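You operate a simulated robot arm through the tools that you are given. There is no shell and no other tool.

The job below is to be done with a simulated robot arm. You get a single attempt, and the scene is never put back.

Task
Stack the box marked "foam" from the packing table top on top of the box labelled "wipes". Then open the middle drawer of the mending bench, take the green top hat and leave it in the inside of the middle mending drawer and shut the drawer again. Then press the steamer power key to switch it on. Then press the dock copy key two times. Then put the blue scrubber on the right end of the print cart away on the mending bench top. Then fetch the white sign and stand it on the right end of the print cart. Then pull the camera card hatch open. Keep to this order. Set down upright: white sign.
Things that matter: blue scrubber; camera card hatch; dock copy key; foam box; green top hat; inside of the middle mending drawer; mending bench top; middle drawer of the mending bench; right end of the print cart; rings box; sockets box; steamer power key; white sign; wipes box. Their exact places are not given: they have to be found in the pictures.

Only the result counts: the job must be done as asked and must still hold three seconds after the hand-in. Knocking over, shifting, dropping, spilling or breaking anything else fails it.

Robot
A 6-joint arm with a fingered hand on a trunk, on a base that moves. Base frame: it is fixed to the floor where the robot stands at the start and does not move with it; the origin is under the middle of the robot, x ahead of it, y to its left, z up. Lengths are in mm, angles in rad, forces in N, time in s.
With the tool pointing down near the work surface it reaches from about 140 to 820 mm from the robot's upright axis, wherever it stands. Its first joint turns from -2.897 to 2.897 rad. Places, roughly: blue scrubber (4x6x3 cm) [1100, -2800, 900]; camera card hatch [2900, -600, 1800]; dock copy key [1900, -2800, 900]; foam box, rings box, sockets box, wipes box [-1500, -3500, 750]; green top hat (9x11x6 cm) [800, -4700, 800]; inside of the middle mending drawer [3800, -4300, 700]; mending bench top [3900, -4300, 900]; middle drawer of the mending bench [3700, -4300, 700]; right end of the print cart [1300, -2800, 800]; steamer power key [2200, -4700, 900]; white sign [1250, -500, 1000]. Payload 4 kg.
The tool frame sits at the grasp point between the pads (the TCP): z along the fingers, y along the line on which they close. The tips reach 20 mm beyond it. The gripper opens to 140 mm; its body begins 54 mm behind the TCP. The gripper is a hand of 3 fingers: y runs from the thumb to the fingers, the wrist lies at [0, 0, -215] in the tool frame, and closing takes about 1.5 s.
Orientation is that of the tool frame in the base frame, as [roll, pitch, yaw] about the fixed x, y, z axes, in that order (R = Rz(yaw) Ry(pitch) Rx(roll)). With the fingers straight down and closing along the base's y, the tool's x points along the base's -x, its y along +y and its z along -z.

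Tools
- The arm moves only by the tool drive_tool. Its argument "targets" is a list of rows, each a list of 3 entries, a list of its own where there are three numbers: the shift along the tool's x, y, z in units of 250 mm (1.0 is 250 mm), then the turn, a rotation vector about the tool's x, y, z in units of 120 degrees (1.0 is 120 degrees), then the closure, from 0 (fully open) to 1 (shut). In form: [[[tx, ty, tz], [wx, wy, wz], hand], ...]. A call has 1 to 20 rows; each row is the pose to reach, as a shift and turn from the pose commanded when the call began, along the tool's axes at that moment. A call with a number of a shift or a turn outside -1 to 1 is refused whole. A row lasts 0.2 s, in which the tool goes at most 50 mm and 0.15 rad; a call with a longer step from one row to the next is refused whole, and so is a gripper value outside its range. Where a pose cannot be reached the arm comes as near as it can. A force on the tool above 40 N (or 10 N above the force at the start of the call, whichever is more), or a blocked arm, ends the call early, and 0.2 s more pass. Each finger travels about 45 mm/s and halts on what it meets, pressing with about 29 N; the grip force reading is that of the motor and also rises with nothing between the fingers. The clock runs only during rows and for 0.2 s after the last one: add rows that repeat a pose to give the fingers time. It gives the time, the measured TCP pose, the force on the tool (base axes), the opening and the grip force at its end, in the units of the frame above (readings bear some noise), with the torque about the TCP (base axes, N m) and any sound that the robot's microphone picked up.
- Cameras (640 x 400 px; columns grow to the right, rows downward): "scene" is now at [66.6, 167.4, 1446.5]; the picture's right is [-0.23, -0.97, 0.00], its down [-0.54, 0.13, -0.83] and it looks along [0.81, -0.19, -0.56] (base axes); focal length 270 px, centre (320, 200). "wrist" rides on the gripper at [74, -43, -79] in the tool frame; the picture's right is [0.50, 0.87, 0.00], its down [-0.59, 0.34, -0.73] and it looks along [-0.64, 0.37, 0.68] (tool axes); focal length 275 px, centre (320, 200).
- capture(camera): a new picture of that camera. No time passes.
- slide_trunk(by): moves the trunk up (or, below 0, down) by that many mm; the arm and the scene camera ride with it, the base frame stays. It gives what a move gives, with no picture.
- roll_base(legs): drives the robot by 1 to 6 legs, each [ahead, left, turn to the left] in mm, mm and rad, along the robot's own axes; the way and the turn of a leg run together, so that a leg with both is an arc; at most 1500 mm and 3.142 rad a leg. The arm and the cameras ride along, it lands a little off, and it stops where it bumps. It gives what a move gives.
- set_grasp(shape): the hand has 3 fingers and takes this shape, open, in about a second: jaw (thumb against the fingers, like two jaws); tri (thumb and two fingers); tip (a fingertip pinch); poke (one finger out to press); point (the index stretched); flat (the hand flat); cup (the hand cupped); fist (a fist). The gripper value then closes the fingers along that shape, each until it touches; the sizes above hold for jaw. It gives what a move gives, with no picture.
- head_to(pan, tilt): turns the head with the scene camera to pan (to the left, within 2.094 rad either way) and tilt (down, from -0.506 to 1.204), counted from straight ahead of the robot. It gives what a move gives.
- locate(camera, pixels): for up to 12 pixels [column, row] of the newest picture of that camera ("zoom" is the newest enlarged one), the place [x, y, z] in the base frame of the surface seen there, good to about 2 mm. No time passes.
- zoom(camera, box): a new picture of the part [left, top, right, bottom] of that camera's present view, enlarged. No time passes.
- sign_off(): hands the job in; it is judged then, once.

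Leave the gripper open and the arm clear of the work at the hand-in unless told otherwise.

The tools are called after ">>>" by a JSON object that holds its "api" and its "payload". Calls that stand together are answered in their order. drive_tool: Moves the arm, as the interface text tells. Its arguments: {"type":"object","properties":{"targets":{"type":"array","items":{"type":"array"}}},"required":["targets"]} The other tools are called the same way: slide_trunk (by) moves the trunk up or down; set_grasp (shape) gives the hand a shape; roll_base (legs) drives the base; head_to (pan, tilt) turns the head that bears the scene camera; capture (camera) takes a picture; locate (camera, pixels) gives the place of the surface under pixels of a picture; zoom (camera, box) takes an enlarged picture of a part of a camera's view; sign_off () hands the job in.

At the start:

```text
clock: 0.0
eef_pos: [484.1, 59.4, 992.9]
tool_rot: [-3.141, 0.001, 3.141]
ft_force: [-0.7, 0.6, 0.6]
ft_torque: [-0.03, -0.02, -0.02]
width: 140.0
grasp_force: 0.0
shape: jaw
trunk travel left (down, up): [-25.0, 565.0]
robot x, y, heading: [0.2, -0.7, -0.001]
head pan, tilt (commanded): [-0.236, 0.59]
```

scene: 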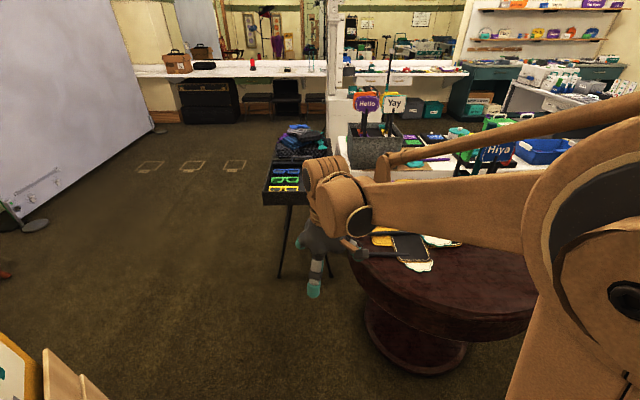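
wrist: 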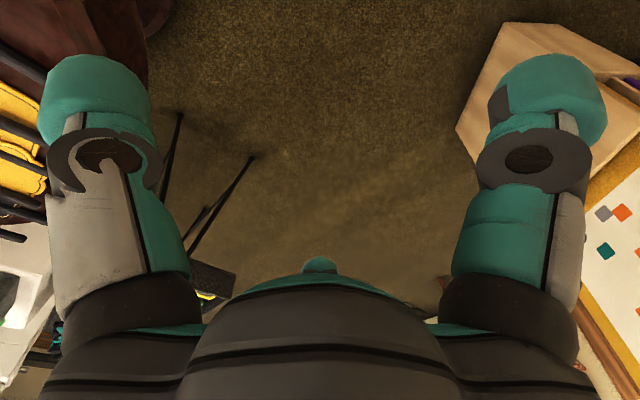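

I see a cluttered photo-booth workshop from the start pose, with the arm in front of the camera. I'll look around with the head first, starting to the right.

>>> {"api": "head_to", "payload": {"pan": -0.9, "tilt": 0.4}}

```text
clock: 1.0
eef_pos: [483.6, 58.6, 993.2]
tool_rot: [3.142, 0.0, -3.14]
ft_force: [-0.1, -0.2, 0.6]
ft_torque: [-0.01, 0.02, 0.03]
width: 139.9
grasp_force: 0.1
shape: jaw
trunk travel left (down, up): [-25.0, 565.0]
robot x, y, heading: [-0.3, 3.7, -0.001]
head pan, tilt (commanded): [-0.901, 0.4]
```

Head is turned right; I'll take a picture of this side.

>>> {"api": "capture", "payload": {"camera": "scene"}}

```text
taken
```

scene: 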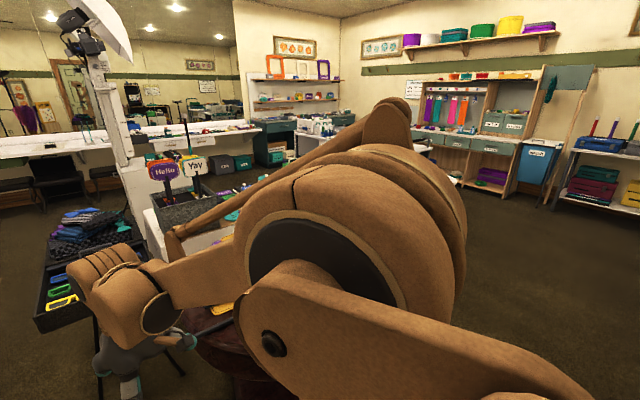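

The arm covers the middle. I'll look further right and then left.

>>> {"api": "head_to", "payload": {"pan": -1.6, "tilt": 0.3}}

>>> {"api": "capture", "payload": {"camera": "scene"}}

>>> {"api": "head_to", "payload": {"pan": -2.09, "tilt": 0.4}}

>>> {"api": "capture", "payload": {"camera": "scene"}}

>>> {"api": "head_to", "payload": {"pan": 0.8, "tilt": 0.5}}

>>> {"api": "capture", "payload": {"camera": "scene"}}

>>> {"api": "head_to", "payload": {"pan": 2.0, "tilt": 0.5}}

>>> {"api": "capture", "payload": {"camera": "scene"}}

```text
clock: 2.1
eef_pos: [483.3, 58.0, 994.0]
tool_rot: [-3.141, 0.001, -3.141]
ft_force: [0.2, 0.1, 0.4]
ft_torque: [0.03, -0.01, 0.0]
width: 139.8
grasp_force: 0.0
shape: jaw
trunk travel left (down, up): [-25.0, 565.0]
robot x, y, heading: [-0.8, 2.8, -0.004]
head pan, tilt (commanded): [-1.6, 0.3]
```

```text
taken
```

scene: 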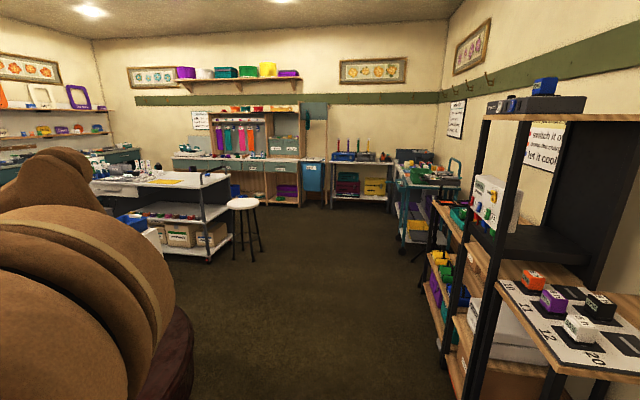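

```text
clock: 3.0
eef_pos: [483.9, 58.6, 994.4]
tool_rot: [-3.141, 0.0, 3.141]
ft_force: [0.0, 0.4, 0.0]
ft_torque: [0.01, -0.02, 0.0]
width: 139.7
grasp_force: 0.1
shape: jaw
trunk travel left (down, up): [-25.0, 565.0]
robot x, y, heading: [-1.6, -2.3, 0.002]
head pan, tilt (commanded): [-2.089, 0.4]
```

```text
taken
```

scene: 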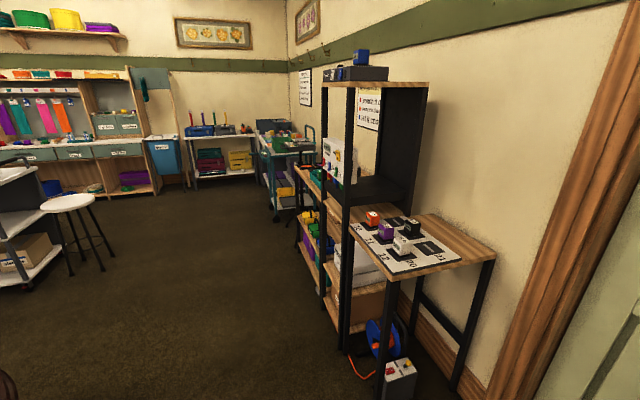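

```text
clock: 5.6
eef_pos: [484.2, 58.3, 993.9]
tool_rot: [3.14, -0.001, -3.141]
ft_force: [0.6, -1.0, 0.7]
ft_torque: [0.03, -0.02, -0.02]
width: 139.9
grasp_force: 0.0
shape: jaw
trunk travel left (down, up): [-25.0, 565.0]
robot x, y, heading: [1.2, -0.0, -0.002]
head pan, tilt (commanded): [0.799, 0.499]
```

```text
taken
```

scene: 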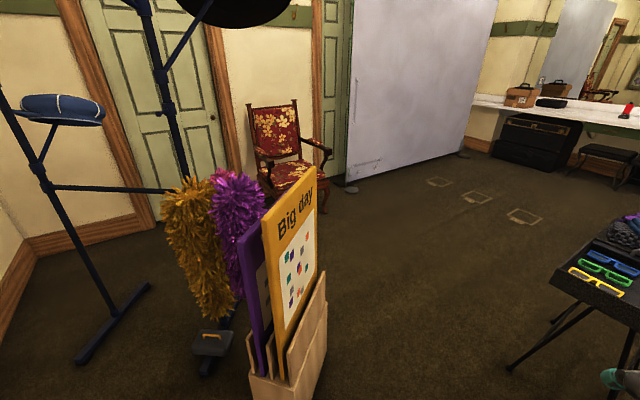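

```text
clock: 7.0
eef_pos: [483.4, 57.5, 993.9]
tool_rot: [-3.142, 0.0, 3.141]
ft_force: [-0.7, 0.6, -0.2]
ft_torque: [-0.01, 0.02, -0.03]
width: 140.2
grasp_force: 0.0
shape: jaw
trunk travel left (down, up): [-25.0, 565.0]
robot x, y, heading: [-0.6, -0.0, -0.005]
head pan, tilt (commanded): [2.0, 0.499]
```

```text
taken
```

scene: 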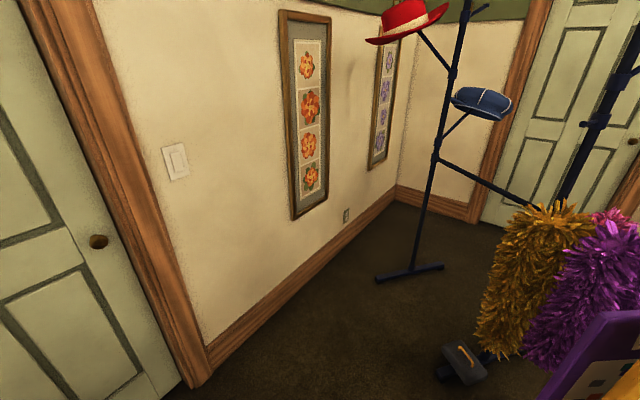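

Now I know the room in outline. I'll look back at pan -2.09 and get places for the furniture.

>>> {"api": "head_to", "payload": {"pan": -2.09, "tilt": 0.4}}

>>> {"api": "capture", "payload": {"camera": "scene"}}

>>> {"api": "locate", "payload": {"camera": "scene", "pixels": [[400, 247], [490, 255], [375, 182], [280, 142], [230, 130], [160, 155], [110, 130], [70, 205], [20, 230], [385, 370], [340, 150], [300, 180]]}}

>>> {"api": "zoom", "payload": {"camera": "scene", "box": [180, 80, 420, 230]}}

```text
clock: 10.3
eef_pos: [483.4, 59.2, 994.2]
tool_rot: [-3.141, 0.0, 3.141]
ft_force: [-0.3, 0.2, -0.3]
ft_torque: [0.01, 0.01, -0.01]
width: 139.9
grasp_force: 0.2
shape: jaw
trunk travel left (down, up): [-25.0, 565.0]
robot x, y, heading: [-2.3, -2.3, -0.001]
head pan, tilt (commanded): [-2.089, 0.4]
```

```text
taken
```

scene: 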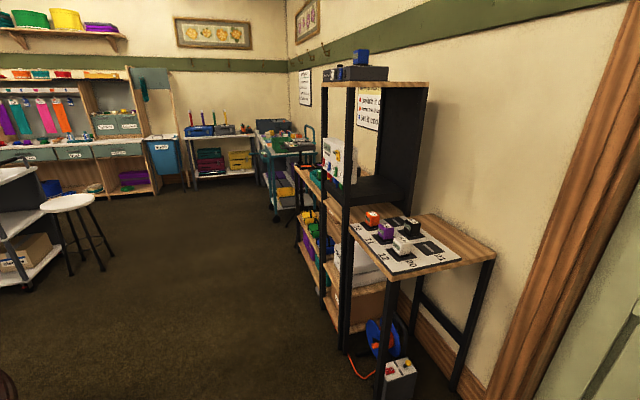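

```text
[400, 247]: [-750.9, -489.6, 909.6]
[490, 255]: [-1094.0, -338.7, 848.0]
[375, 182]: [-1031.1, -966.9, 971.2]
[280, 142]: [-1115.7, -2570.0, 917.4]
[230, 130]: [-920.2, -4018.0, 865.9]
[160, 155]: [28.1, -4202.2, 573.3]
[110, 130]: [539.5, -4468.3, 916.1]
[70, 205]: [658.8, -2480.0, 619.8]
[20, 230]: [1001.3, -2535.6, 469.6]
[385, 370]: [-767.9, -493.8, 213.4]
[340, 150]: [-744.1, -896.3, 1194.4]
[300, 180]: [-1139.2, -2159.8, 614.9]
```

```text
2.67 times, centred on (300, 155) of scene
```

zoom: 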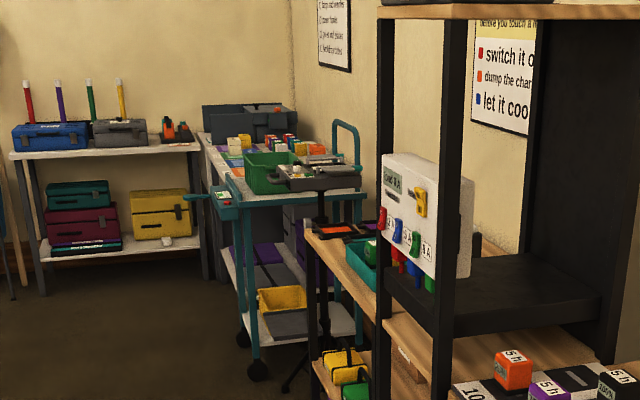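

The far corner holds tables with boxes near (-1100, -2570). Before driving I check the near surroundings: the round table at front right and floor clearance.

>>> {"api": "head_to", "payload": {"pan": -0.5, "tilt": 0.9}}

>>> {"api": "capture", "payload": {"camera": "scene"}}

>>> {"api": "head_to", "payload": {"pan": -1.5, "tilt": 0.9}}

>>> {"api": "capture", "payload": {"camera": "scene"}}

```text
clock: 12.0
eef_pos: [483.9, 58.4, 994.2]
tool_rot: [3.141, 0.0, -3.141]
ft_force: [0.0, 0.1, -0.2]
ft_torque: [0.01, -0.04, -0.01]
width: 139.8
grasp_force: 0.1
shape: jaw
trunk travel left (down, up): [-25.0, 565.0]
robot x, y, heading: [-1.5, -2.0, -0.0]
head pan, tilt (commanded): [-0.499, 0.901]
```

```text
taken
```

scene: 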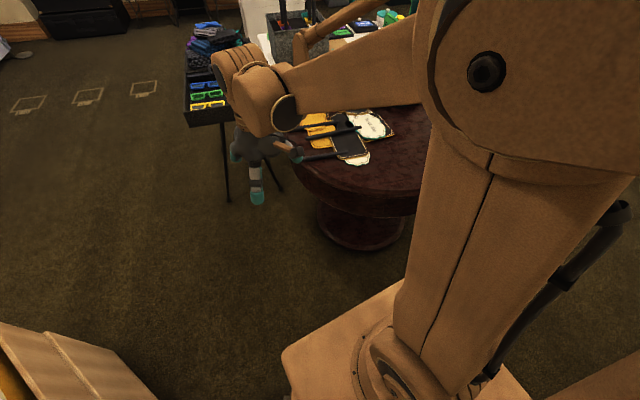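

```text
clock: 13.2
eef_pos: [484.4, 57.8, 994.5]
tool_rot: [-3.141, -0.001, -3.141]
ft_force: [0.4, 0.1, 0.5]
ft_torque: [-0.02, -0.03, -0.01]
width: 139.9
grasp_force: 0.0
shape: jaw
trunk travel left (down, up): [-25.0, 565.0]
robot x, y, heading: [-0.9, -1.1, 0.005]
head pan, tilt (commanded): [-1.499, 0.901]
```

```text
taken
```

scene: 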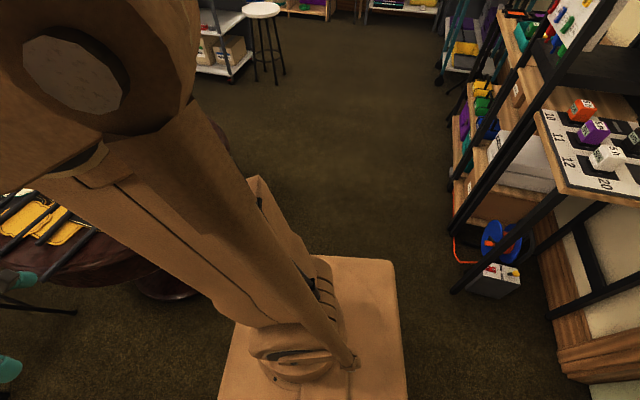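

I'll get places of base edges, table edge, shelf feet and floor here.

>>> {"api": "locate", "payload": {"camera": "scene", "pixels": [[392, 262], [405, 395], [225, 385], [165, 270], [195, 290], [230, 120], [458, 288], [470, 240], [240, 70], [275, 80], [565, 190], [440, 75]]}}

```text
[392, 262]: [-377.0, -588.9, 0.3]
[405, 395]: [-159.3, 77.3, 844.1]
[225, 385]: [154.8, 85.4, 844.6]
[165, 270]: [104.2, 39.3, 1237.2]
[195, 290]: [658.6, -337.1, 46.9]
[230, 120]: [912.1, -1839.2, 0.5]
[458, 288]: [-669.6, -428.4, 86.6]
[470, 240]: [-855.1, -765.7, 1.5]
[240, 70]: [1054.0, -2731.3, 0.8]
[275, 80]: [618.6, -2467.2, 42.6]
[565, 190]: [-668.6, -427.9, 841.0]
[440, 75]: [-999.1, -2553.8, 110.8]
```

Corridor to the right looks free at x≈0. I'll check the poster box on the left before turning.

>>> {"api": "head_to", "payload": {"pan": 0.8, "tilt": 0.8}}

>>> {"api": "capture", "payload": {"camera": "scene"}}

>>> {"api": "locate", "payload": {"camera": "scene", "pixels": [[325, 230], [250, 320], [300, 350], [210, 260], [320, 100], [280, 140]]}}

```text
clock: 15.4
eef_pos: [483.8, 58.8, 992.9]
tool_rot: [3.141, 0.001, 3.141]
ft_force: [0.8, -0.1, 0.2]
ft_torque: [0.0, 0.02, 0.03]
width: 139.8
grasp_force: 0.0
shape: jaw
trunk travel left (down, up): [-25.0, 565.0]
robot x, y, heading: [1.5, 3.5, -0.0]
head pan, tilt (commanded): [0.799, 0.799]
```

```text
taken
```

scene: 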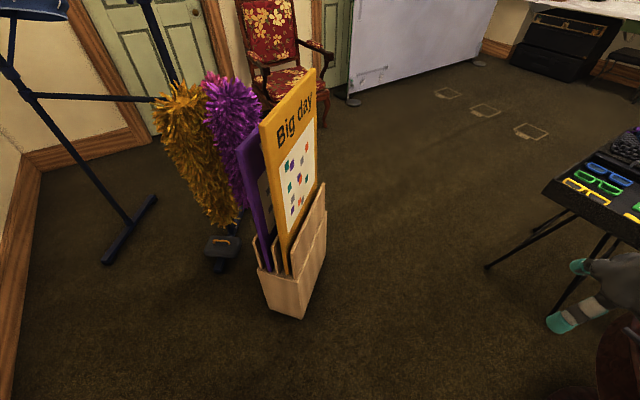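

```text
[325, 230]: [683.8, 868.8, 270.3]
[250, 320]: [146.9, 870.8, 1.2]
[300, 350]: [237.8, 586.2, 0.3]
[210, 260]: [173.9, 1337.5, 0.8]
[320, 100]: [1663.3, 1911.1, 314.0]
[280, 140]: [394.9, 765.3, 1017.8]
```

The poster box is 700+ mm away; clear. I turn right 90° and drive 1500 mm along -y.

>>> {"api": "roll_base", "payload": {"legs": [[0, 0, -1.571], [1500, 0, 0]]}}

>>> {"api": "head_to", "payload": {"pan": 0.5, "tilt": 0.5}}

>>> {"api": "capture", "payload": {"camera": "scene"}}

>>> {"api": "head_to", "payload": {"pan": -0.6, "tilt": 0.5}}

>>> {"api": "capture", "payload": {"camera": "scene"}}

```text
clock: 26.5
eef_pos: [65.7, -1968.9, 993.2]
tool_rot: [-3.141, 0.0, 1.569]
ft_force: [-0.6, -0.5, -0.9]
ft_torque: [-0.02, 0.0, 0.0]
width: 139.8
grasp_force: 0.0
shape: jaw
trunk travel left (down, up): [-25.0, 565.0]
robot x, y, heading: [10.1, -1484.2, -1.571]
head pan, tilt (commanded): [0.799, 0.799]
```

```text
clock: 27.3
eef_pos: [66.1, -1969.8, 992.4]
tool_rot: [3.14, 0.0, 1.569]
ft_force: [-0.3, 0.6, 0.1]
ft_torque: [-0.01, 0.0, -0.02]
width: 140.1
grasp_force: 0.1
shape: jaw
trunk travel left (down, up): [-25.0, 565.0]
robot x, y, heading: [8.6, -1485.5, -1.575]
head pan, tilt (commanded): [0.499, 0.499]
```

```text
taken
```

scene: 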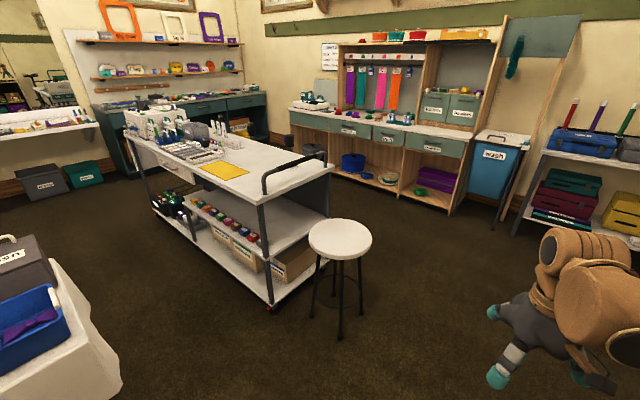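

```text
clock: 28.6
eef_pos: [66.1, -1969.4, 992.9]
tool_rot: [-3.141, -0.001, 1.57]
ft_force: [-0.3, -0.3, 0.7]
ft_torque: [-0.01, -0.01, 0.0]
width: 140.1
grasp_force: 0.0
shape: jaw
trunk travel left (down, up): [-25.0, 565.0]
robot x, y, heading: [14.3, -1485.1, -1.573]
head pan, tilt (commanded): [-0.6, 0.499]
```

```text
taken
```

scene: 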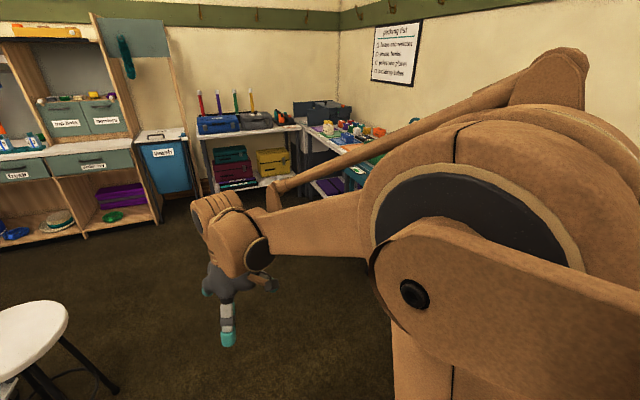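

The packing table with coloured boxes is under the "packing list" poster (around pixel 340,135). I drive 1500 mm further and turn to face -x.

>>> {"api": "roll_base", "payload": {"legs": [[1500, 0, 0], [0, 0, -1.571]]}}

>>> {"api": "head_to", "payload": {"pan": -0.1, "tilt": 0.5}}

>>> {"api": "capture", "payload": {"camera": "scene"}}

```text
clock: 39.8
eef_pos: [-472.4, -3039.3, 994.3]
tool_rot: [3.141, -0.001, 0.01]
ft_force: [0.9, 0.3, 0.2]
ft_torque: [-0.02, 0.02, 0.0]
width: 140.0
grasp_force: 0.0
shape: jaw
trunk travel left (down, up): [-25.0, 565.0]
robot x, y, heading: [11.8, -2973.1, -3.13]
head pan, tilt (commanded): [-0.6, 0.499]
```

```text
clock: 40.8
eef_pos: [-471.5, -3039.0, 994.5]
tool_rot: [3.141, 0.0, 0.014]
ft_force: [0.4, 0.4, -0.2]
ft_torque: [-0.01, 0.0, -0.01]
width: 139.9
grasp_force: 0.1
shape: jaw
trunk travel left (down, up): [-25.0, 565.0]
robot x, y, heading: [9.3, -2975.0, -3.128]
head pan, tilt (commanded): [-0.099, 0.499]
```

```text
taken
```

scene: 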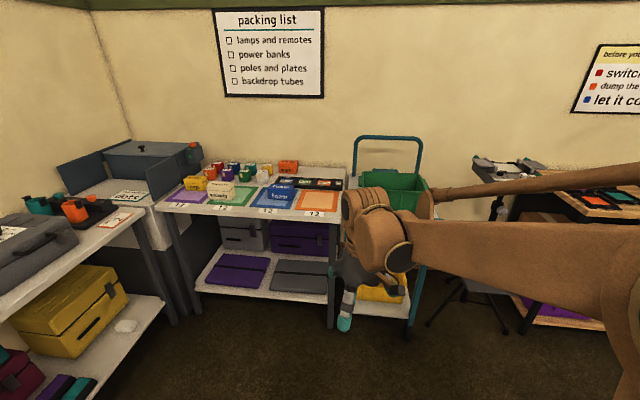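

I see the packing table with labelled boxes (around pixels 180-340, 160-215). I zoom in on it.

>>> {"api": "zoom", "payload": {"camera": "scene", "box": [150, 145, 360, 225]}}

>>> {"api": "locate", "payload": {"camera": "scene", "pixels": [[160, 208], [332, 214], [343, 175], [220, 185], [280, 183], [315, 183], [198, 182], [288, 165], [410, 330], [405, 190]]}}

```text
3.05 times, centred on (255, 185) of scene
```

zoom: 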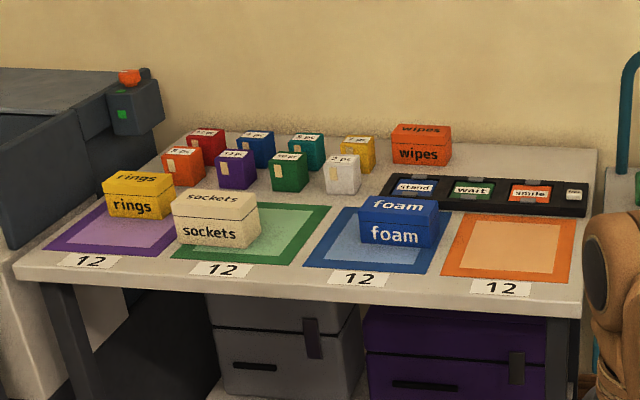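

```text
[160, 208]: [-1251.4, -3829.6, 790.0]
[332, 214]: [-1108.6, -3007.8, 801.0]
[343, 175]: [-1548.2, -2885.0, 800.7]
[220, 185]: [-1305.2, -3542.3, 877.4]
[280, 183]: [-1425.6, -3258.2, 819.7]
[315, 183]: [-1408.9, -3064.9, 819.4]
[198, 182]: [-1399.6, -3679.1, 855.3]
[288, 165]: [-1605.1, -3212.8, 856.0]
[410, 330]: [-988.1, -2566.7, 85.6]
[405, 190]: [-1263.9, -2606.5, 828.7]
```

Foam (blue) is at about zoom (398,225), wipes (orange-red) at zoom (420,145). I check the robot's own footprint by looking straight down in front.

>>> {"api": "head_to", "payload": {"pan": 0.0, "tilt": 1.2}}

>>> {"api": "capture", "payload": {"camera": "scene"}}

>>> {"api": "locate", "payload": {"camera": "scene", "pixels": [[200, 300], [320, 300], [400, 300], [320, 250], [320, 350], [320, 390], [450, 350], [250, 390]]}}

```text
clock: 41.8
eef_pos: [-471.1, -3039.2, 992.3]
tool_rot: [-3.141, 0.0, 0.013]
ft_force: [0.5, 0.1, 0.4]
ft_torque: [-0.01, 0.03, 0.05]
width: 140.2
grasp_force: 0.1
shape: jaw
trunk travel left (down, up): [-25.0, 565.0]
robot x, y, heading: [14.2, -2972.2, -3.126]
head pan, tilt (commanded): [0.0, 1.201]
```

```text
taken
```

scene: 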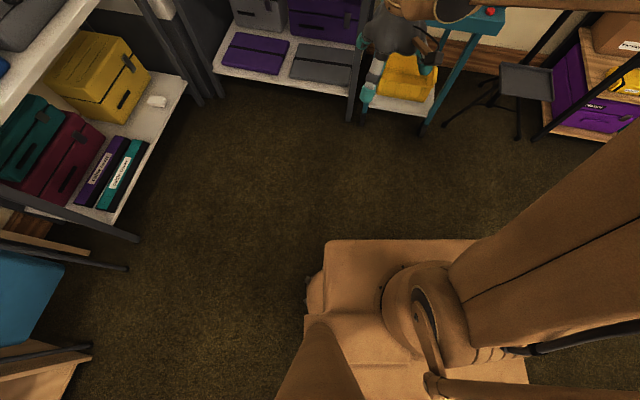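

```text
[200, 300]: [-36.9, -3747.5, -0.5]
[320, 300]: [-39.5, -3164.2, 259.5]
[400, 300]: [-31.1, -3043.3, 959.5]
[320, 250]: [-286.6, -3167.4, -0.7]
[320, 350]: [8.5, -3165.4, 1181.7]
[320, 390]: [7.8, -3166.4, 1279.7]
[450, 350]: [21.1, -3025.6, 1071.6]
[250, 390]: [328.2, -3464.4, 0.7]
```

I check plate edges for my footprint.

>>> {"api": "locate", "payload": {"camera": "scene", "pixels": [[335, 246], [470, 244], [312, 285], [308, 310], [525, 370], [350, 100], [218, 75], [130, 238]]}}

```text
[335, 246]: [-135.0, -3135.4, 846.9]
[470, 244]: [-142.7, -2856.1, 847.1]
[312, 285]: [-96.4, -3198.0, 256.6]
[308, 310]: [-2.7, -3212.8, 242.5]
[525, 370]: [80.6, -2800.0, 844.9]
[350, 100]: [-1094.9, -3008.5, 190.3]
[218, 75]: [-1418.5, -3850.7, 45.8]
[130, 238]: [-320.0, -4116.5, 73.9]
```

>>> {"api": "locate", "payload": {"camera": "scene", "pixels": [[323, 256], [323, 262], [322, 270], [318, 272], [312, 276], [307, 284], [305, 300], [305, 320]]}}

```text
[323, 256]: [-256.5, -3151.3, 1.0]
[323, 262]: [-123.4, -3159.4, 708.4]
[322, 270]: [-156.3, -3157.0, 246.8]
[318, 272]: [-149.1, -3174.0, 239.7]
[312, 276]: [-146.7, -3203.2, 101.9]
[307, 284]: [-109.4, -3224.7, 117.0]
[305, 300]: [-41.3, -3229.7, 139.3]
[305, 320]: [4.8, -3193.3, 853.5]
```

I need exact places for the boxes: I aim the head again at the table and zoom in.

>>> {"api": "head_to", "payload": {"pan": 0.1, "tilt": 0.5}}

>>> {"api": "zoom", "payload": {"camera": "scene", "box": [270, 130, 430, 230]}}

```text
clock: 42.9
eef_pos: [-471.1, -3037.9, 992.4]
tool_rot: [-3.14, 0.001, 0.012]
ft_force: [0.7, 0.0, 0.7]
ft_torque: [0.0, 0.02, 0.0]
width: 140.2
grasp_force: 0.1
shape: jaw
trunk travel left (down, up): [-25.0, 565.0]
robot x, y, heading: [13.1, -2976.4, -3.126]
head pan, tilt (commanded): [0.099, 0.499]
```

```text
4.00 times, centred on (350, 180) of scene
```

zoom: 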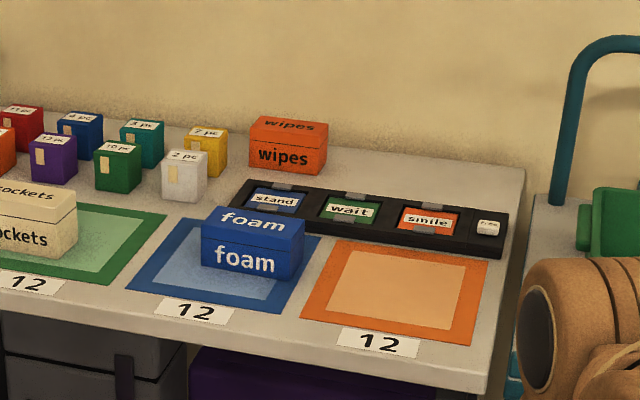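

I locate corners of foam and wipes boxes in this zoom.

>>> {"api": "locate", "payload": {"camera": "zoom", "pixels": [[205, 222], [298, 234], [220, 208], [300, 218], [205, 272], [290, 278], [250, 140], [322, 150], [258, 119], [325, 127], [250, 165], [490, 390]]}}

```text
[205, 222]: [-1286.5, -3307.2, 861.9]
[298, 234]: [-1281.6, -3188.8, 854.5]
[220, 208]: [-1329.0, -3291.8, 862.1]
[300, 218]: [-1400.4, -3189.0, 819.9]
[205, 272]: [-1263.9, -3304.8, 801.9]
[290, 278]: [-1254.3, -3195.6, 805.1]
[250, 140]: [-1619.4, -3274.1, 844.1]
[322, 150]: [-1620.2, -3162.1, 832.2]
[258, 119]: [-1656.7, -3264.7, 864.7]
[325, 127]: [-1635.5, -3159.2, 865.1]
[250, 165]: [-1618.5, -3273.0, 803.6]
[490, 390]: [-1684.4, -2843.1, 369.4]
```

Foam: about 122 wide (y) with front at x≈-1275, top 863; wipes: front x≈-1619, y -3275..-3157, top 865. I drive closer: robot axis to about (-805, -3228).

>>> {"api": "roll_base", "payload": {"legs": [[400, 240, -0.015], [415, 0, 0]]}}

>>> {"api": "head_to", "payload": {"pan": 0.0, "tilt": 0.8}}

>>> {"api": "capture", "payload": {"camera": "scene"}}

>>> {"api": "capture", "payload": {"camera": "wrist"}}

```text
clock: 47.9
eef_pos: [-1285.6, -3273.1, 993.5]
tool_rot: [-3.14, -0.001, -0.003]
ft_force: [-0.3, -0.1, -0.8]
ft_torque: [-0.01, -0.03, -0.03]
width: 139.8
grasp_force: 0.1
shape: jaw
trunk travel left (down, up): [-25.0, 565.0]
robot x, y, heading: [-802.1, -3213.9, 3.141]
head pan, tilt (commanded): [0.099, 0.499]
```

```text
clock: 48.7
eef_pos: [-1286.1, -3274.2, 994.1]
tool_rot: [-3.142, 0.001, -0.003]
ft_force: [-0.1, -0.4, 0.4]
ft_torque: [-0.02, 0.0, -0.02]
width: 140.0
grasp_force: 0.0
shape: jaw
trunk travel left (down, up): [-25.0, 565.0]
robot x, y, heading: [-801.2, -3214.8, 3.143]
head pan, tilt (commanded): [0.0, 0.799]
```

```text
taken
```

scene: 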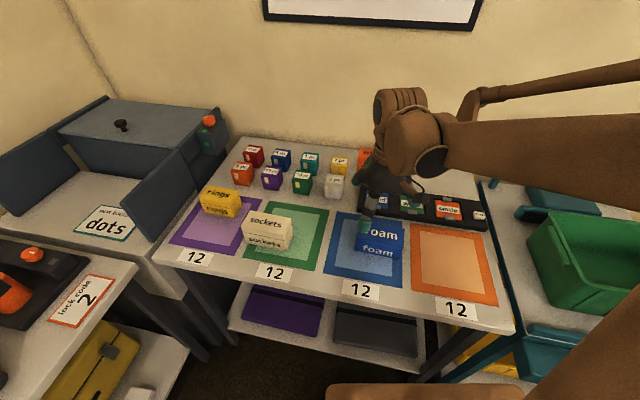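

```text
taken
```

wrist: 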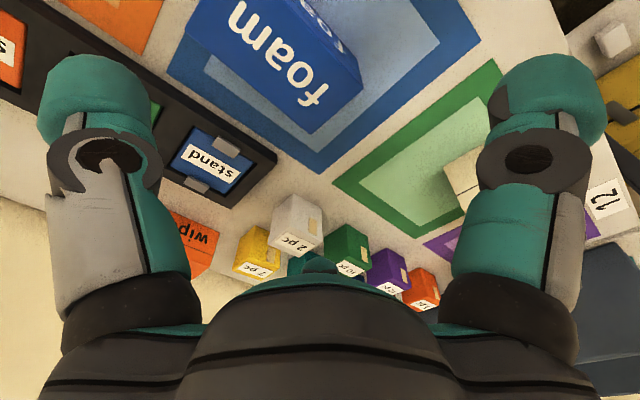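

I locate foam and wipes points in the wrist picture and the scene picture.

>>> {"api": "locate", "payload": {"camera": "wrist", "pixels": [[190, 35], [250, 85], [308, 128], [360, 82], [300, 5], [260, 5], [340, 50], [310, 60], [330, 20], [185, 220], [200, 262], [170, 250]]}}

>>> {"api": "zoom", "payload": {"camera": "scene", "box": [320, 130, 460, 280]}}

```text
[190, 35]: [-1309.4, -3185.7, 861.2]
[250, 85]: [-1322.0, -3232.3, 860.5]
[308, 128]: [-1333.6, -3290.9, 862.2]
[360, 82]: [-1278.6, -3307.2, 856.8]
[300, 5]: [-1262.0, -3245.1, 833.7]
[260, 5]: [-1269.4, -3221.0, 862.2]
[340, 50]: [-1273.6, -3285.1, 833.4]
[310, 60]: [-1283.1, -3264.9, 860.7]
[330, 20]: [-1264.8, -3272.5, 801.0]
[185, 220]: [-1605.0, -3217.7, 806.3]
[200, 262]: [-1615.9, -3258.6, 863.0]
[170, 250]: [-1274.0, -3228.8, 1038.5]
```

```text
2.67 times, centred on (390, 205) of scene
```

zoom: 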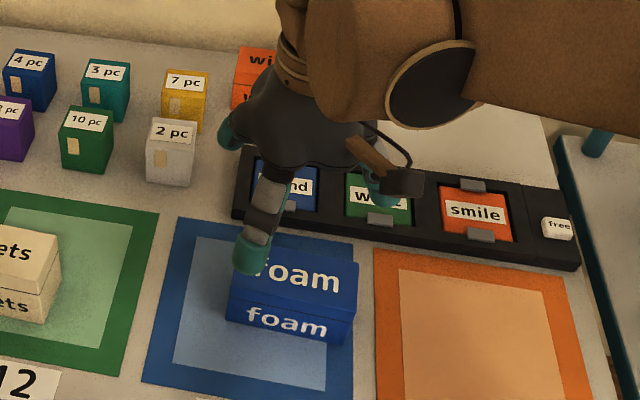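

The foam box is yawed about 14°: centre ≈(-1293,-3243), size about 115×60×61, top 862. The wipes box is square to the table with centre ≈(-1649,-3217). I first yaw the hand to align the closing axis with foam's long side and centre it above the box.

>>> {"api": "drive_tool", "payload": {"targets": [[[-0.014, -0.062, 0.0], [0, 0, 0.06], 0], [[-0.028, -0.124, 0.06], [0, 0, 0.121], 0], [[-0.028, -0.124, 0.06], [0, 0, 0.121], 0]]}}

>>> {"api": "capture", "payload": {"camera": "wrist"}}

>>> {"api": "zoom", "payload": {"camera": "scene", "box": [320, 130, 460, 280]}}

```text
clock: 49.5
eef_pos: [-1292.9, -3242.4, 979.7]
tool_rot: [-3.141, -0.001, -0.258]
ft_force: [1.5, 0.5, -0.3]
ft_torque: [-0.02, -0.01, 0.01]
width: 139.7
grasp_force: 0.1
shape: jaw
trunk travel left (down, up): [-25.0, 565.0]
robot x, y, heading: [-803.1, -3214.7, 3.141]
head pan, tilt (commanded): [0.0, 0.799]
```

```text
taken
```

wrist: 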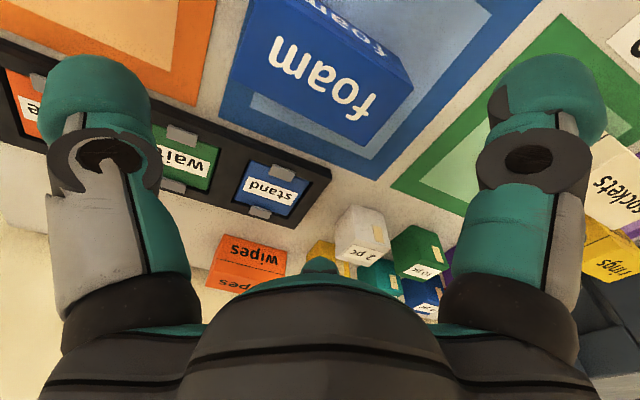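

```text
2.67 times, centred on (390, 205) of scene
```

zoom: 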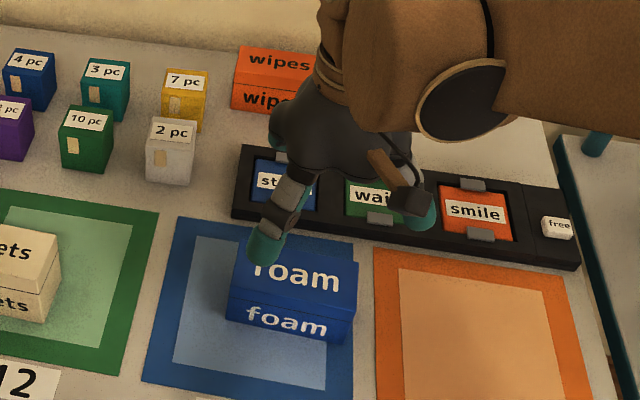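

I re-measure the foam box from this closer wrist view.

>>> {"api": "locate", "payload": {"camera": "wrist", "pixels": [[237, 70], [300, 108], [352, 142], [382, 116], [408, 88], [330, 60], [380, 65], [250, 20], [222, 285], [236, 238], [283, 265], [214, 262]]}}

```text
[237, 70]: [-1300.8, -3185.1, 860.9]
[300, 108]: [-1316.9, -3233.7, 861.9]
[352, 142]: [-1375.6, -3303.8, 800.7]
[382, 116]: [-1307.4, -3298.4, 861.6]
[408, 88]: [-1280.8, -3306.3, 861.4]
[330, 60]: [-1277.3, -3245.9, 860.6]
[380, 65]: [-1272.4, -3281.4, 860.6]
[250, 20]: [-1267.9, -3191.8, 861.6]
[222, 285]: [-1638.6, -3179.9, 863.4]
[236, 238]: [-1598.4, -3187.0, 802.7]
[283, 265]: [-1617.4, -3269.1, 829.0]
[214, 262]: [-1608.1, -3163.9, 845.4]
```

Refined foam centre ≈(-1291,-3245.6), yaw 16.5°. Now I tilt the fingers forward about 25° (for reach over the wipes later) while staying above the box.

>>> {"api": "drive_tool", "payload": {"targets": [[[0.003, 0.003, 0.02], [0, -0.052, 0.004], 0], [[0.006, 0.005, 0.04], [0, -0.104, 0.007], 0], [[0.008, 0.008, 0.06], [0, -0.156, 0.01], 0], [[0.0106, 0.0104, 0.08], [0, -0.208, 0.014], 0], [[0.0106, 0.0104, 0.08], [0, -0.208, 0.014], 0]]}}

>>> {"api": "capture", "payload": {"camera": "wrist"}}

>>> {"api": "zoom", "payload": {"camera": "scene", "box": [320, 130, 460, 280]}}

```text
clock: 50.7
eef_pos: [-1291.2, -3245.3, 958.0]
tool_rot: [3.134, 0.436, -0.287]
ft_force: [0.3, 0.9, -0.4]
ft_torque: [0.02, 0.01, 0.02]
width: 140.1
grasp_force: 0.1
shape: jaw
trunk travel left (down, up): [-25.0, 565.0]
robot x, y, heading: [-801.7, -3216.6, 3.134]
head pan, tilt (commanded): [0.0, 0.799]
```

```text
taken
```

wrist: 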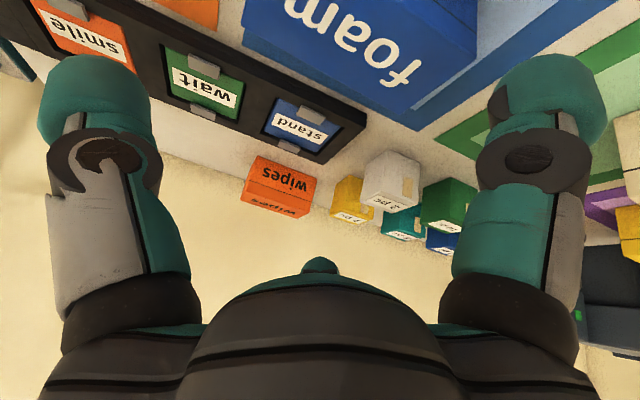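

```text
2.67 times, centred on (390, 205) of scene
```

zoom: 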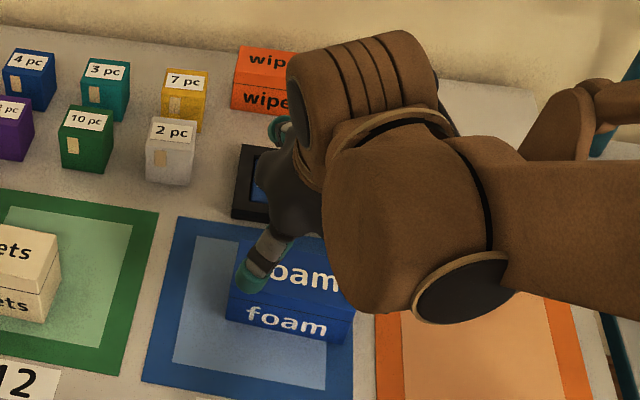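

Tilt is right. I measure wipes and wall from here, then descend to just above the foam top.

>>> {"api": "locate", "payload": {"camera": "wrist", "pixels": [[258, 158], [311, 178], [245, 182], [308, 200], [245, 202], [300, 214], [280, 205], [330, 235], [200, 230], [345, 195], [310, 85], [405, 105]]}}

>>> {"api": "drive_tool", "payload": {"targets": [[[0.038, 0, 0.082], [0, 0, 0], 0], [[0.076, 0, 0.163], [0, 0, 0], 0], [[0.115, 0, 0.246], [0, 0, 0], 0], [[0.115, 0, 0.246], [0, 0, 0], 0]]}}

>>> {"api": "capture", "payload": {"camera": "wrist"}}

>>> {"api": "zoom", "payload": {"camera": "scene", "box": [320, 150, 460, 280]}}

```text
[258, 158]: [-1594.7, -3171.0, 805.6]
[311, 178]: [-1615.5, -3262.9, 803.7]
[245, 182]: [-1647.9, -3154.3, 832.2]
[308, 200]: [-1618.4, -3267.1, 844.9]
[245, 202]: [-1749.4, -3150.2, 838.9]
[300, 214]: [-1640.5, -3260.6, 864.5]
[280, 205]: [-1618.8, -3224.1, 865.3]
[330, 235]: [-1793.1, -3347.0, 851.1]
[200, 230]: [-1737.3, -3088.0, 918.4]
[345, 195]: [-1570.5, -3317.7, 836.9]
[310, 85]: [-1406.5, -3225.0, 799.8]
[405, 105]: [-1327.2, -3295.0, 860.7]
```

```text
clock: 51.7
eef_pos: [-1291.0, -3246.4, 889.5]
tool_rot: [3.133, 0.434, -0.288]
ft_force: [-0.9, -1.0, -0.3]
ft_torque: [0.01, 0.0, 0.0]
width: 139.8
grasp_force: 0.1
shape: jaw
trunk travel left (down, up): [-25.0, 565.0]
robot x, y, heading: [-798.6, -3215.9, 3.143]
head pan, tilt (commanded): [0.0, 0.799]
```

```text
taken
```

wrist: 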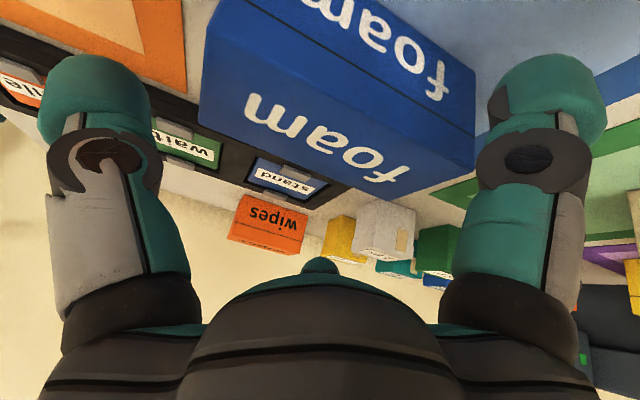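

```text
3.08 times, centred on (390, 215) of scene
```

zoom: 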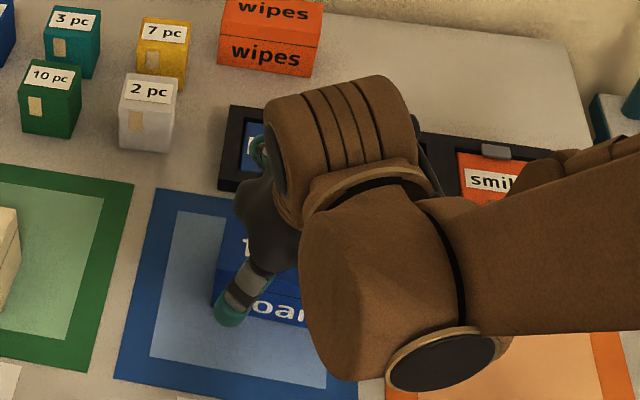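

I check the finger tips against the box ends.

>>> {"api": "locate", "payload": {"camera": "zoom", "pixels": [[230, 312], [218, 310], [245, 315], [214, 285], [235, 340]]}}

>>> {"api": "locate", "payload": {"camera": "wrist", "pixels": [[490, 110], [545, 70], [140, 90], [95, 70], [473, 75], [472, 165], [205, 110], [212, 30], [320, 262], [400, 190]]}}

```text
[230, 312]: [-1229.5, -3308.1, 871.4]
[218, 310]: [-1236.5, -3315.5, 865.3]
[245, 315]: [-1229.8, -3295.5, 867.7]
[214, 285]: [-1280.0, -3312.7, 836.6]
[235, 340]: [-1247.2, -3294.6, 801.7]
```

```text
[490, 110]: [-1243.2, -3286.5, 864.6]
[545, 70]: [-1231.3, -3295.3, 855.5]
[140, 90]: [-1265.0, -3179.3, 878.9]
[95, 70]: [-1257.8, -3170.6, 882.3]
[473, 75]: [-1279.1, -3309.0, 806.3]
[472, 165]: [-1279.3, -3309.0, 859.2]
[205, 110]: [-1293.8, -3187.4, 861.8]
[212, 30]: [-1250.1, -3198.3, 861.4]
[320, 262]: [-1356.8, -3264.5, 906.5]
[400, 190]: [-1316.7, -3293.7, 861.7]
```

The fingers look arranged at 120° around the palm. I want to see how "jaw" closes before using it: I raise 60 mm and half-close the hand in the air.

>>> {"api": "drive_tool", "payload": {"targets": [[[-0.05, 0, -0.109], [0, 0, 0], 0], [[-0.101, 0, -0.218], [0, 0, 0], 0.3], [[-0.101, 0, -0.218], [0, 0, 0], 0.5], [[-0.101, 0, -0.218], [0, 0, 0], 0.5], [[-0.101, 0, -0.218], [0, 0, 0], 0.5], [[-0.101, 0, -0.218], [0, 0, 0], 0.5]]}}

>>> {"api": "capture", "payload": {"camera": "wrist"}}

>>> {"api": "zoom", "payload": {"camera": "scene", "box": [320, 130, 460, 280]}}

```text
clock: 53.1
eef_pos: [-1291.1, -3244.1, 949.4]
tool_rot: [3.134, 0.437, -0.286]
ft_force: [0.0, 0.8, -0.2]
ft_torque: [0.02, -0.02, 0.0]
width: 70.1
grasp_force: 0.0
shape: jaw
trunk travel left (down, up): [-25.0, 565.0]
robot x, y, heading: [-801.8, -3214.6, 3.144]
head pan, tilt (commanded): [0.0, 0.799]
```

```text
taken
```

wrist: 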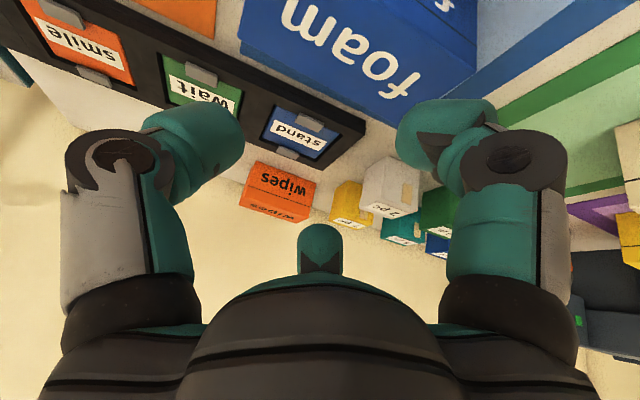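

```text
2.67 times, centred on (390, 205) of scene
```

zoom: 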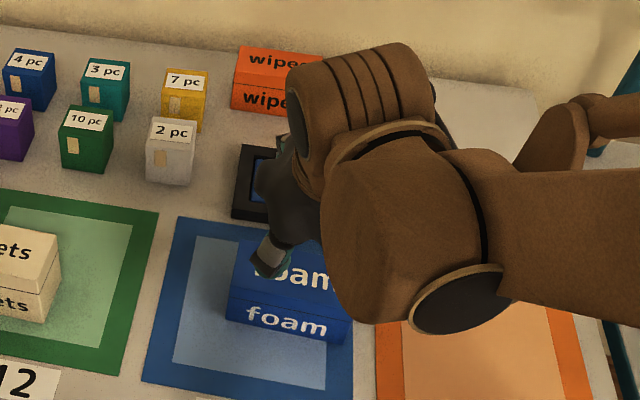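

I locate the fingertips in this half-closed state.

>>> {"api": "locate", "payload": {"camera": "wrist", "pixels": [[215, 140], [235, 130], [185, 170], [430, 120], [405, 130], [445, 160], [320, 235], [320, 260], [520, 110], [100, 155]]}}

```text
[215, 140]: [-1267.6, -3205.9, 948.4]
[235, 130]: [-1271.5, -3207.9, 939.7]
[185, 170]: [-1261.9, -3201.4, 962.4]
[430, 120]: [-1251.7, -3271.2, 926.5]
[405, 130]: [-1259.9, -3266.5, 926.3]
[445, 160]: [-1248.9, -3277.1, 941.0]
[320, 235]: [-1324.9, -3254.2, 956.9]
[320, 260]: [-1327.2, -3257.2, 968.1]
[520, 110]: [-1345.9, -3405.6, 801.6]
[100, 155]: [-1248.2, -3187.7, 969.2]
```

The hand seems to close radially even in "jaw". I'll open it via set_grasp("jaw") and look again, to see whether the shape changes.

>>> {"api": "set_grasp", "payload": {"shape": "jaw"}}

>>> {"api": "capture", "payload": {"camera": "wrist"}}

>>> {"api": "drive_tool", "payload": {"targets": [[[0, 0, 0], [0, 0, 0], 0.5], [[0, 0, 0], [0, 0, 0], 0.85], [[0, 0, 0], [0, 0, 0], 0.85], [[0, 0, 0], [0, 0, 0], 0.85], [[0, 0, 0], [0, 0, 0], 0.85], [[0, 0, 0], [0, 0, 0], 0.85], [[0, 0, 0], [0, 0, 0], 0.85]]}}

>>> {"api": "capture", "payload": {"camera": "wrist"}}

```text
clock: 54.0
eef_pos: [-1290.3, -3245.4, 950.9]
tool_rot: [3.135, 0.437, -0.286]
ft_force: [-0.1, -0.3, 0.5]
ft_torque: [0.0, -0.01, -0.01]
width: 139.9
grasp_force: 0.1
shape: jaw
trunk travel left (down, up): [-25.0, 565.0]
robot x, y, heading: [-798.4, -3213.4, 3.142]
head pan, tilt (commanded): [0.0, 0.799]
```

```text
taken
```

wrist: 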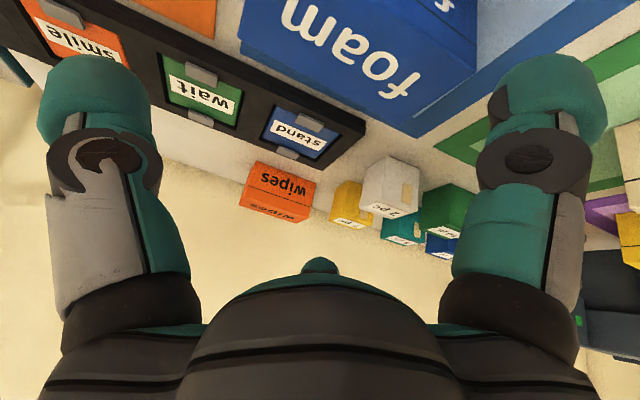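

```text
clock: 55.6
eef_pos: [-1289.5, -3245.6, 950.3]
tool_rot: [3.136, 0.436, -0.286]
ft_force: [-0.4, 0.0, -0.6]
ft_torque: [0.01, 0.0, 0.0]
width: 21.2
grasp_force: 0.0
shape: jaw
trunk travel left (down, up): [-25.0, 565.0]
robot x, y, heading: [-805.6, -3215.3, 3.136]
head pan, tilt (commanded): [0.0, 0.799]
```

```text
taken
```

wrist: 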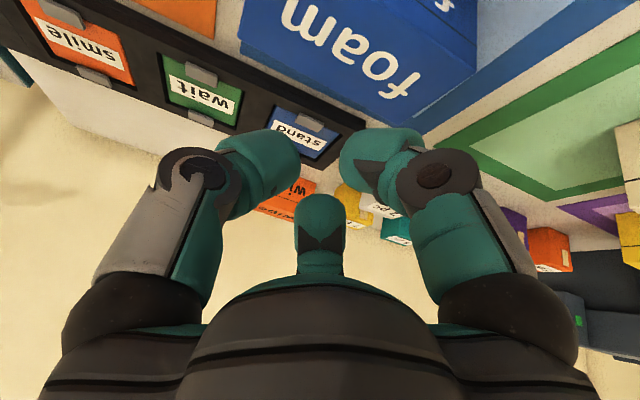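

>>> {"api": "locate", "payload": {"camera": "wrist", "pixels": [[290, 155], [265, 165], [250, 150], [350, 150], [385, 140], [370, 165], [320, 205], [320, 225], [305, 210], [335, 210], [230, 180], [440, 180]]}}

```text
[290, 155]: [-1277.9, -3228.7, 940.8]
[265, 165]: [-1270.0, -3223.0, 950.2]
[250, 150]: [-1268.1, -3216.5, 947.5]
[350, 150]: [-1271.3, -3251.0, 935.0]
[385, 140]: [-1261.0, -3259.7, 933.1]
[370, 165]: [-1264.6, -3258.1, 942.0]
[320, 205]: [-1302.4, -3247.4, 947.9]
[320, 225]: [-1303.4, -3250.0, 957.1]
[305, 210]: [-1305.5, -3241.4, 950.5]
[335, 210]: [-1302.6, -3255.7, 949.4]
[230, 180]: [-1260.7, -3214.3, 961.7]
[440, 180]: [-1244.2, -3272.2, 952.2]
```

In "jaw" the three fingers close toward the centre from azimuths -90°, 30°, 150°. I'll also view "tip" and "tri" shapes to know what they do.

>>> {"api": "set_grasp", "payload": {"shape": "tip"}}

>>> {"api": "capture", "payload": {"camera": "wrist"}}

>>> {"api": "set_grasp", "payload": {"shape": "tri"}}

>>> {"api": "capture", "payload": {"camera": "wrist"}}

>>> {"api": "set_grasp", "payload": {"shape": "poke"}}

>>> {"api": "capture", "payload": {"camera": "wrist"}}

```text
clock: 56.5
eef_pos: [-1290.5, -3245.3, 949.1]
tool_rot: [3.134, 0.435, -0.286]
ft_force: [0.8, 0.0, -0.3]
ft_torque: [0.0, 0.02, -0.02]
width: 139.6
grasp_force: 0.1
shape: tip
trunk travel left (down, up): [-25.0, 565.0]
robot x, y, heading: [-801.3, -3214.6, 3.143]
head pan, tilt (commanded): [0.0, 0.799]
```

```text
taken
```

wrist: 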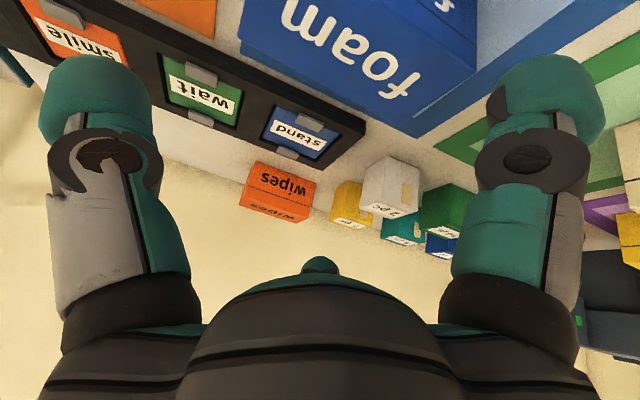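

```text
clock: 57.4
eef_pos: [-1290.3, -3245.2, 949.8]
tool_rot: [3.134, 0.438, -0.286]
ft_force: [-1.1, 1.1, 0.1]
ft_torque: [0.0, 0.03, 0.01]
width: 140.2
grasp_force: 0.1
shape: tri
trunk travel left (down, up): [-25.0, 565.0]
robot x, y, heading: [-800.6, -3214.6, 3.14]
head pan, tilt (commanded): [0.0, 0.799]
```

```text
taken
```

wrist: 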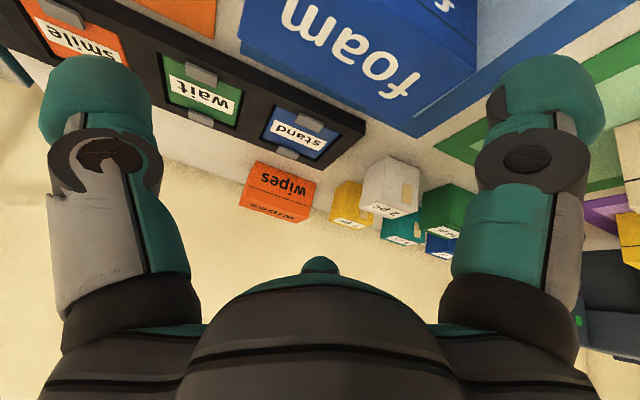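

```text
clock: 58.3
eef_pos: [-1290.5, -3245.8, 950.1]
tool_rot: [3.136, 0.436, -0.287]
ft_force: [0.4, 0.3, 0.9]
ft_torque: [0.02, 0.0, 0.0]
width: 0.0
grasp_force: 0.1
shape: poke
trunk travel left (down, up): [-25.0, 565.0]
robot x, y, heading: [-802.6, -3212.6, 3.142]
head pan, tilt (commanded): [0.0, 0.799]
```

```text
taken
```

wrist: 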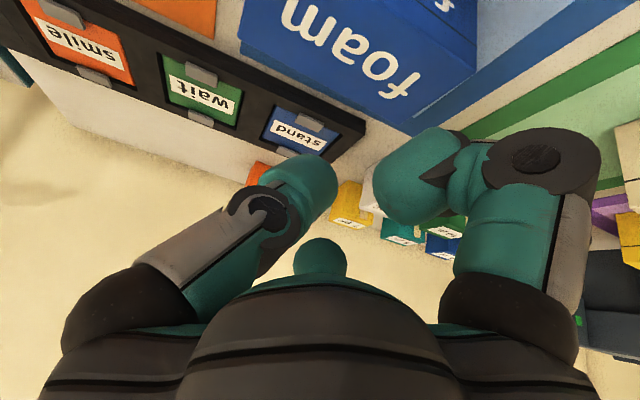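

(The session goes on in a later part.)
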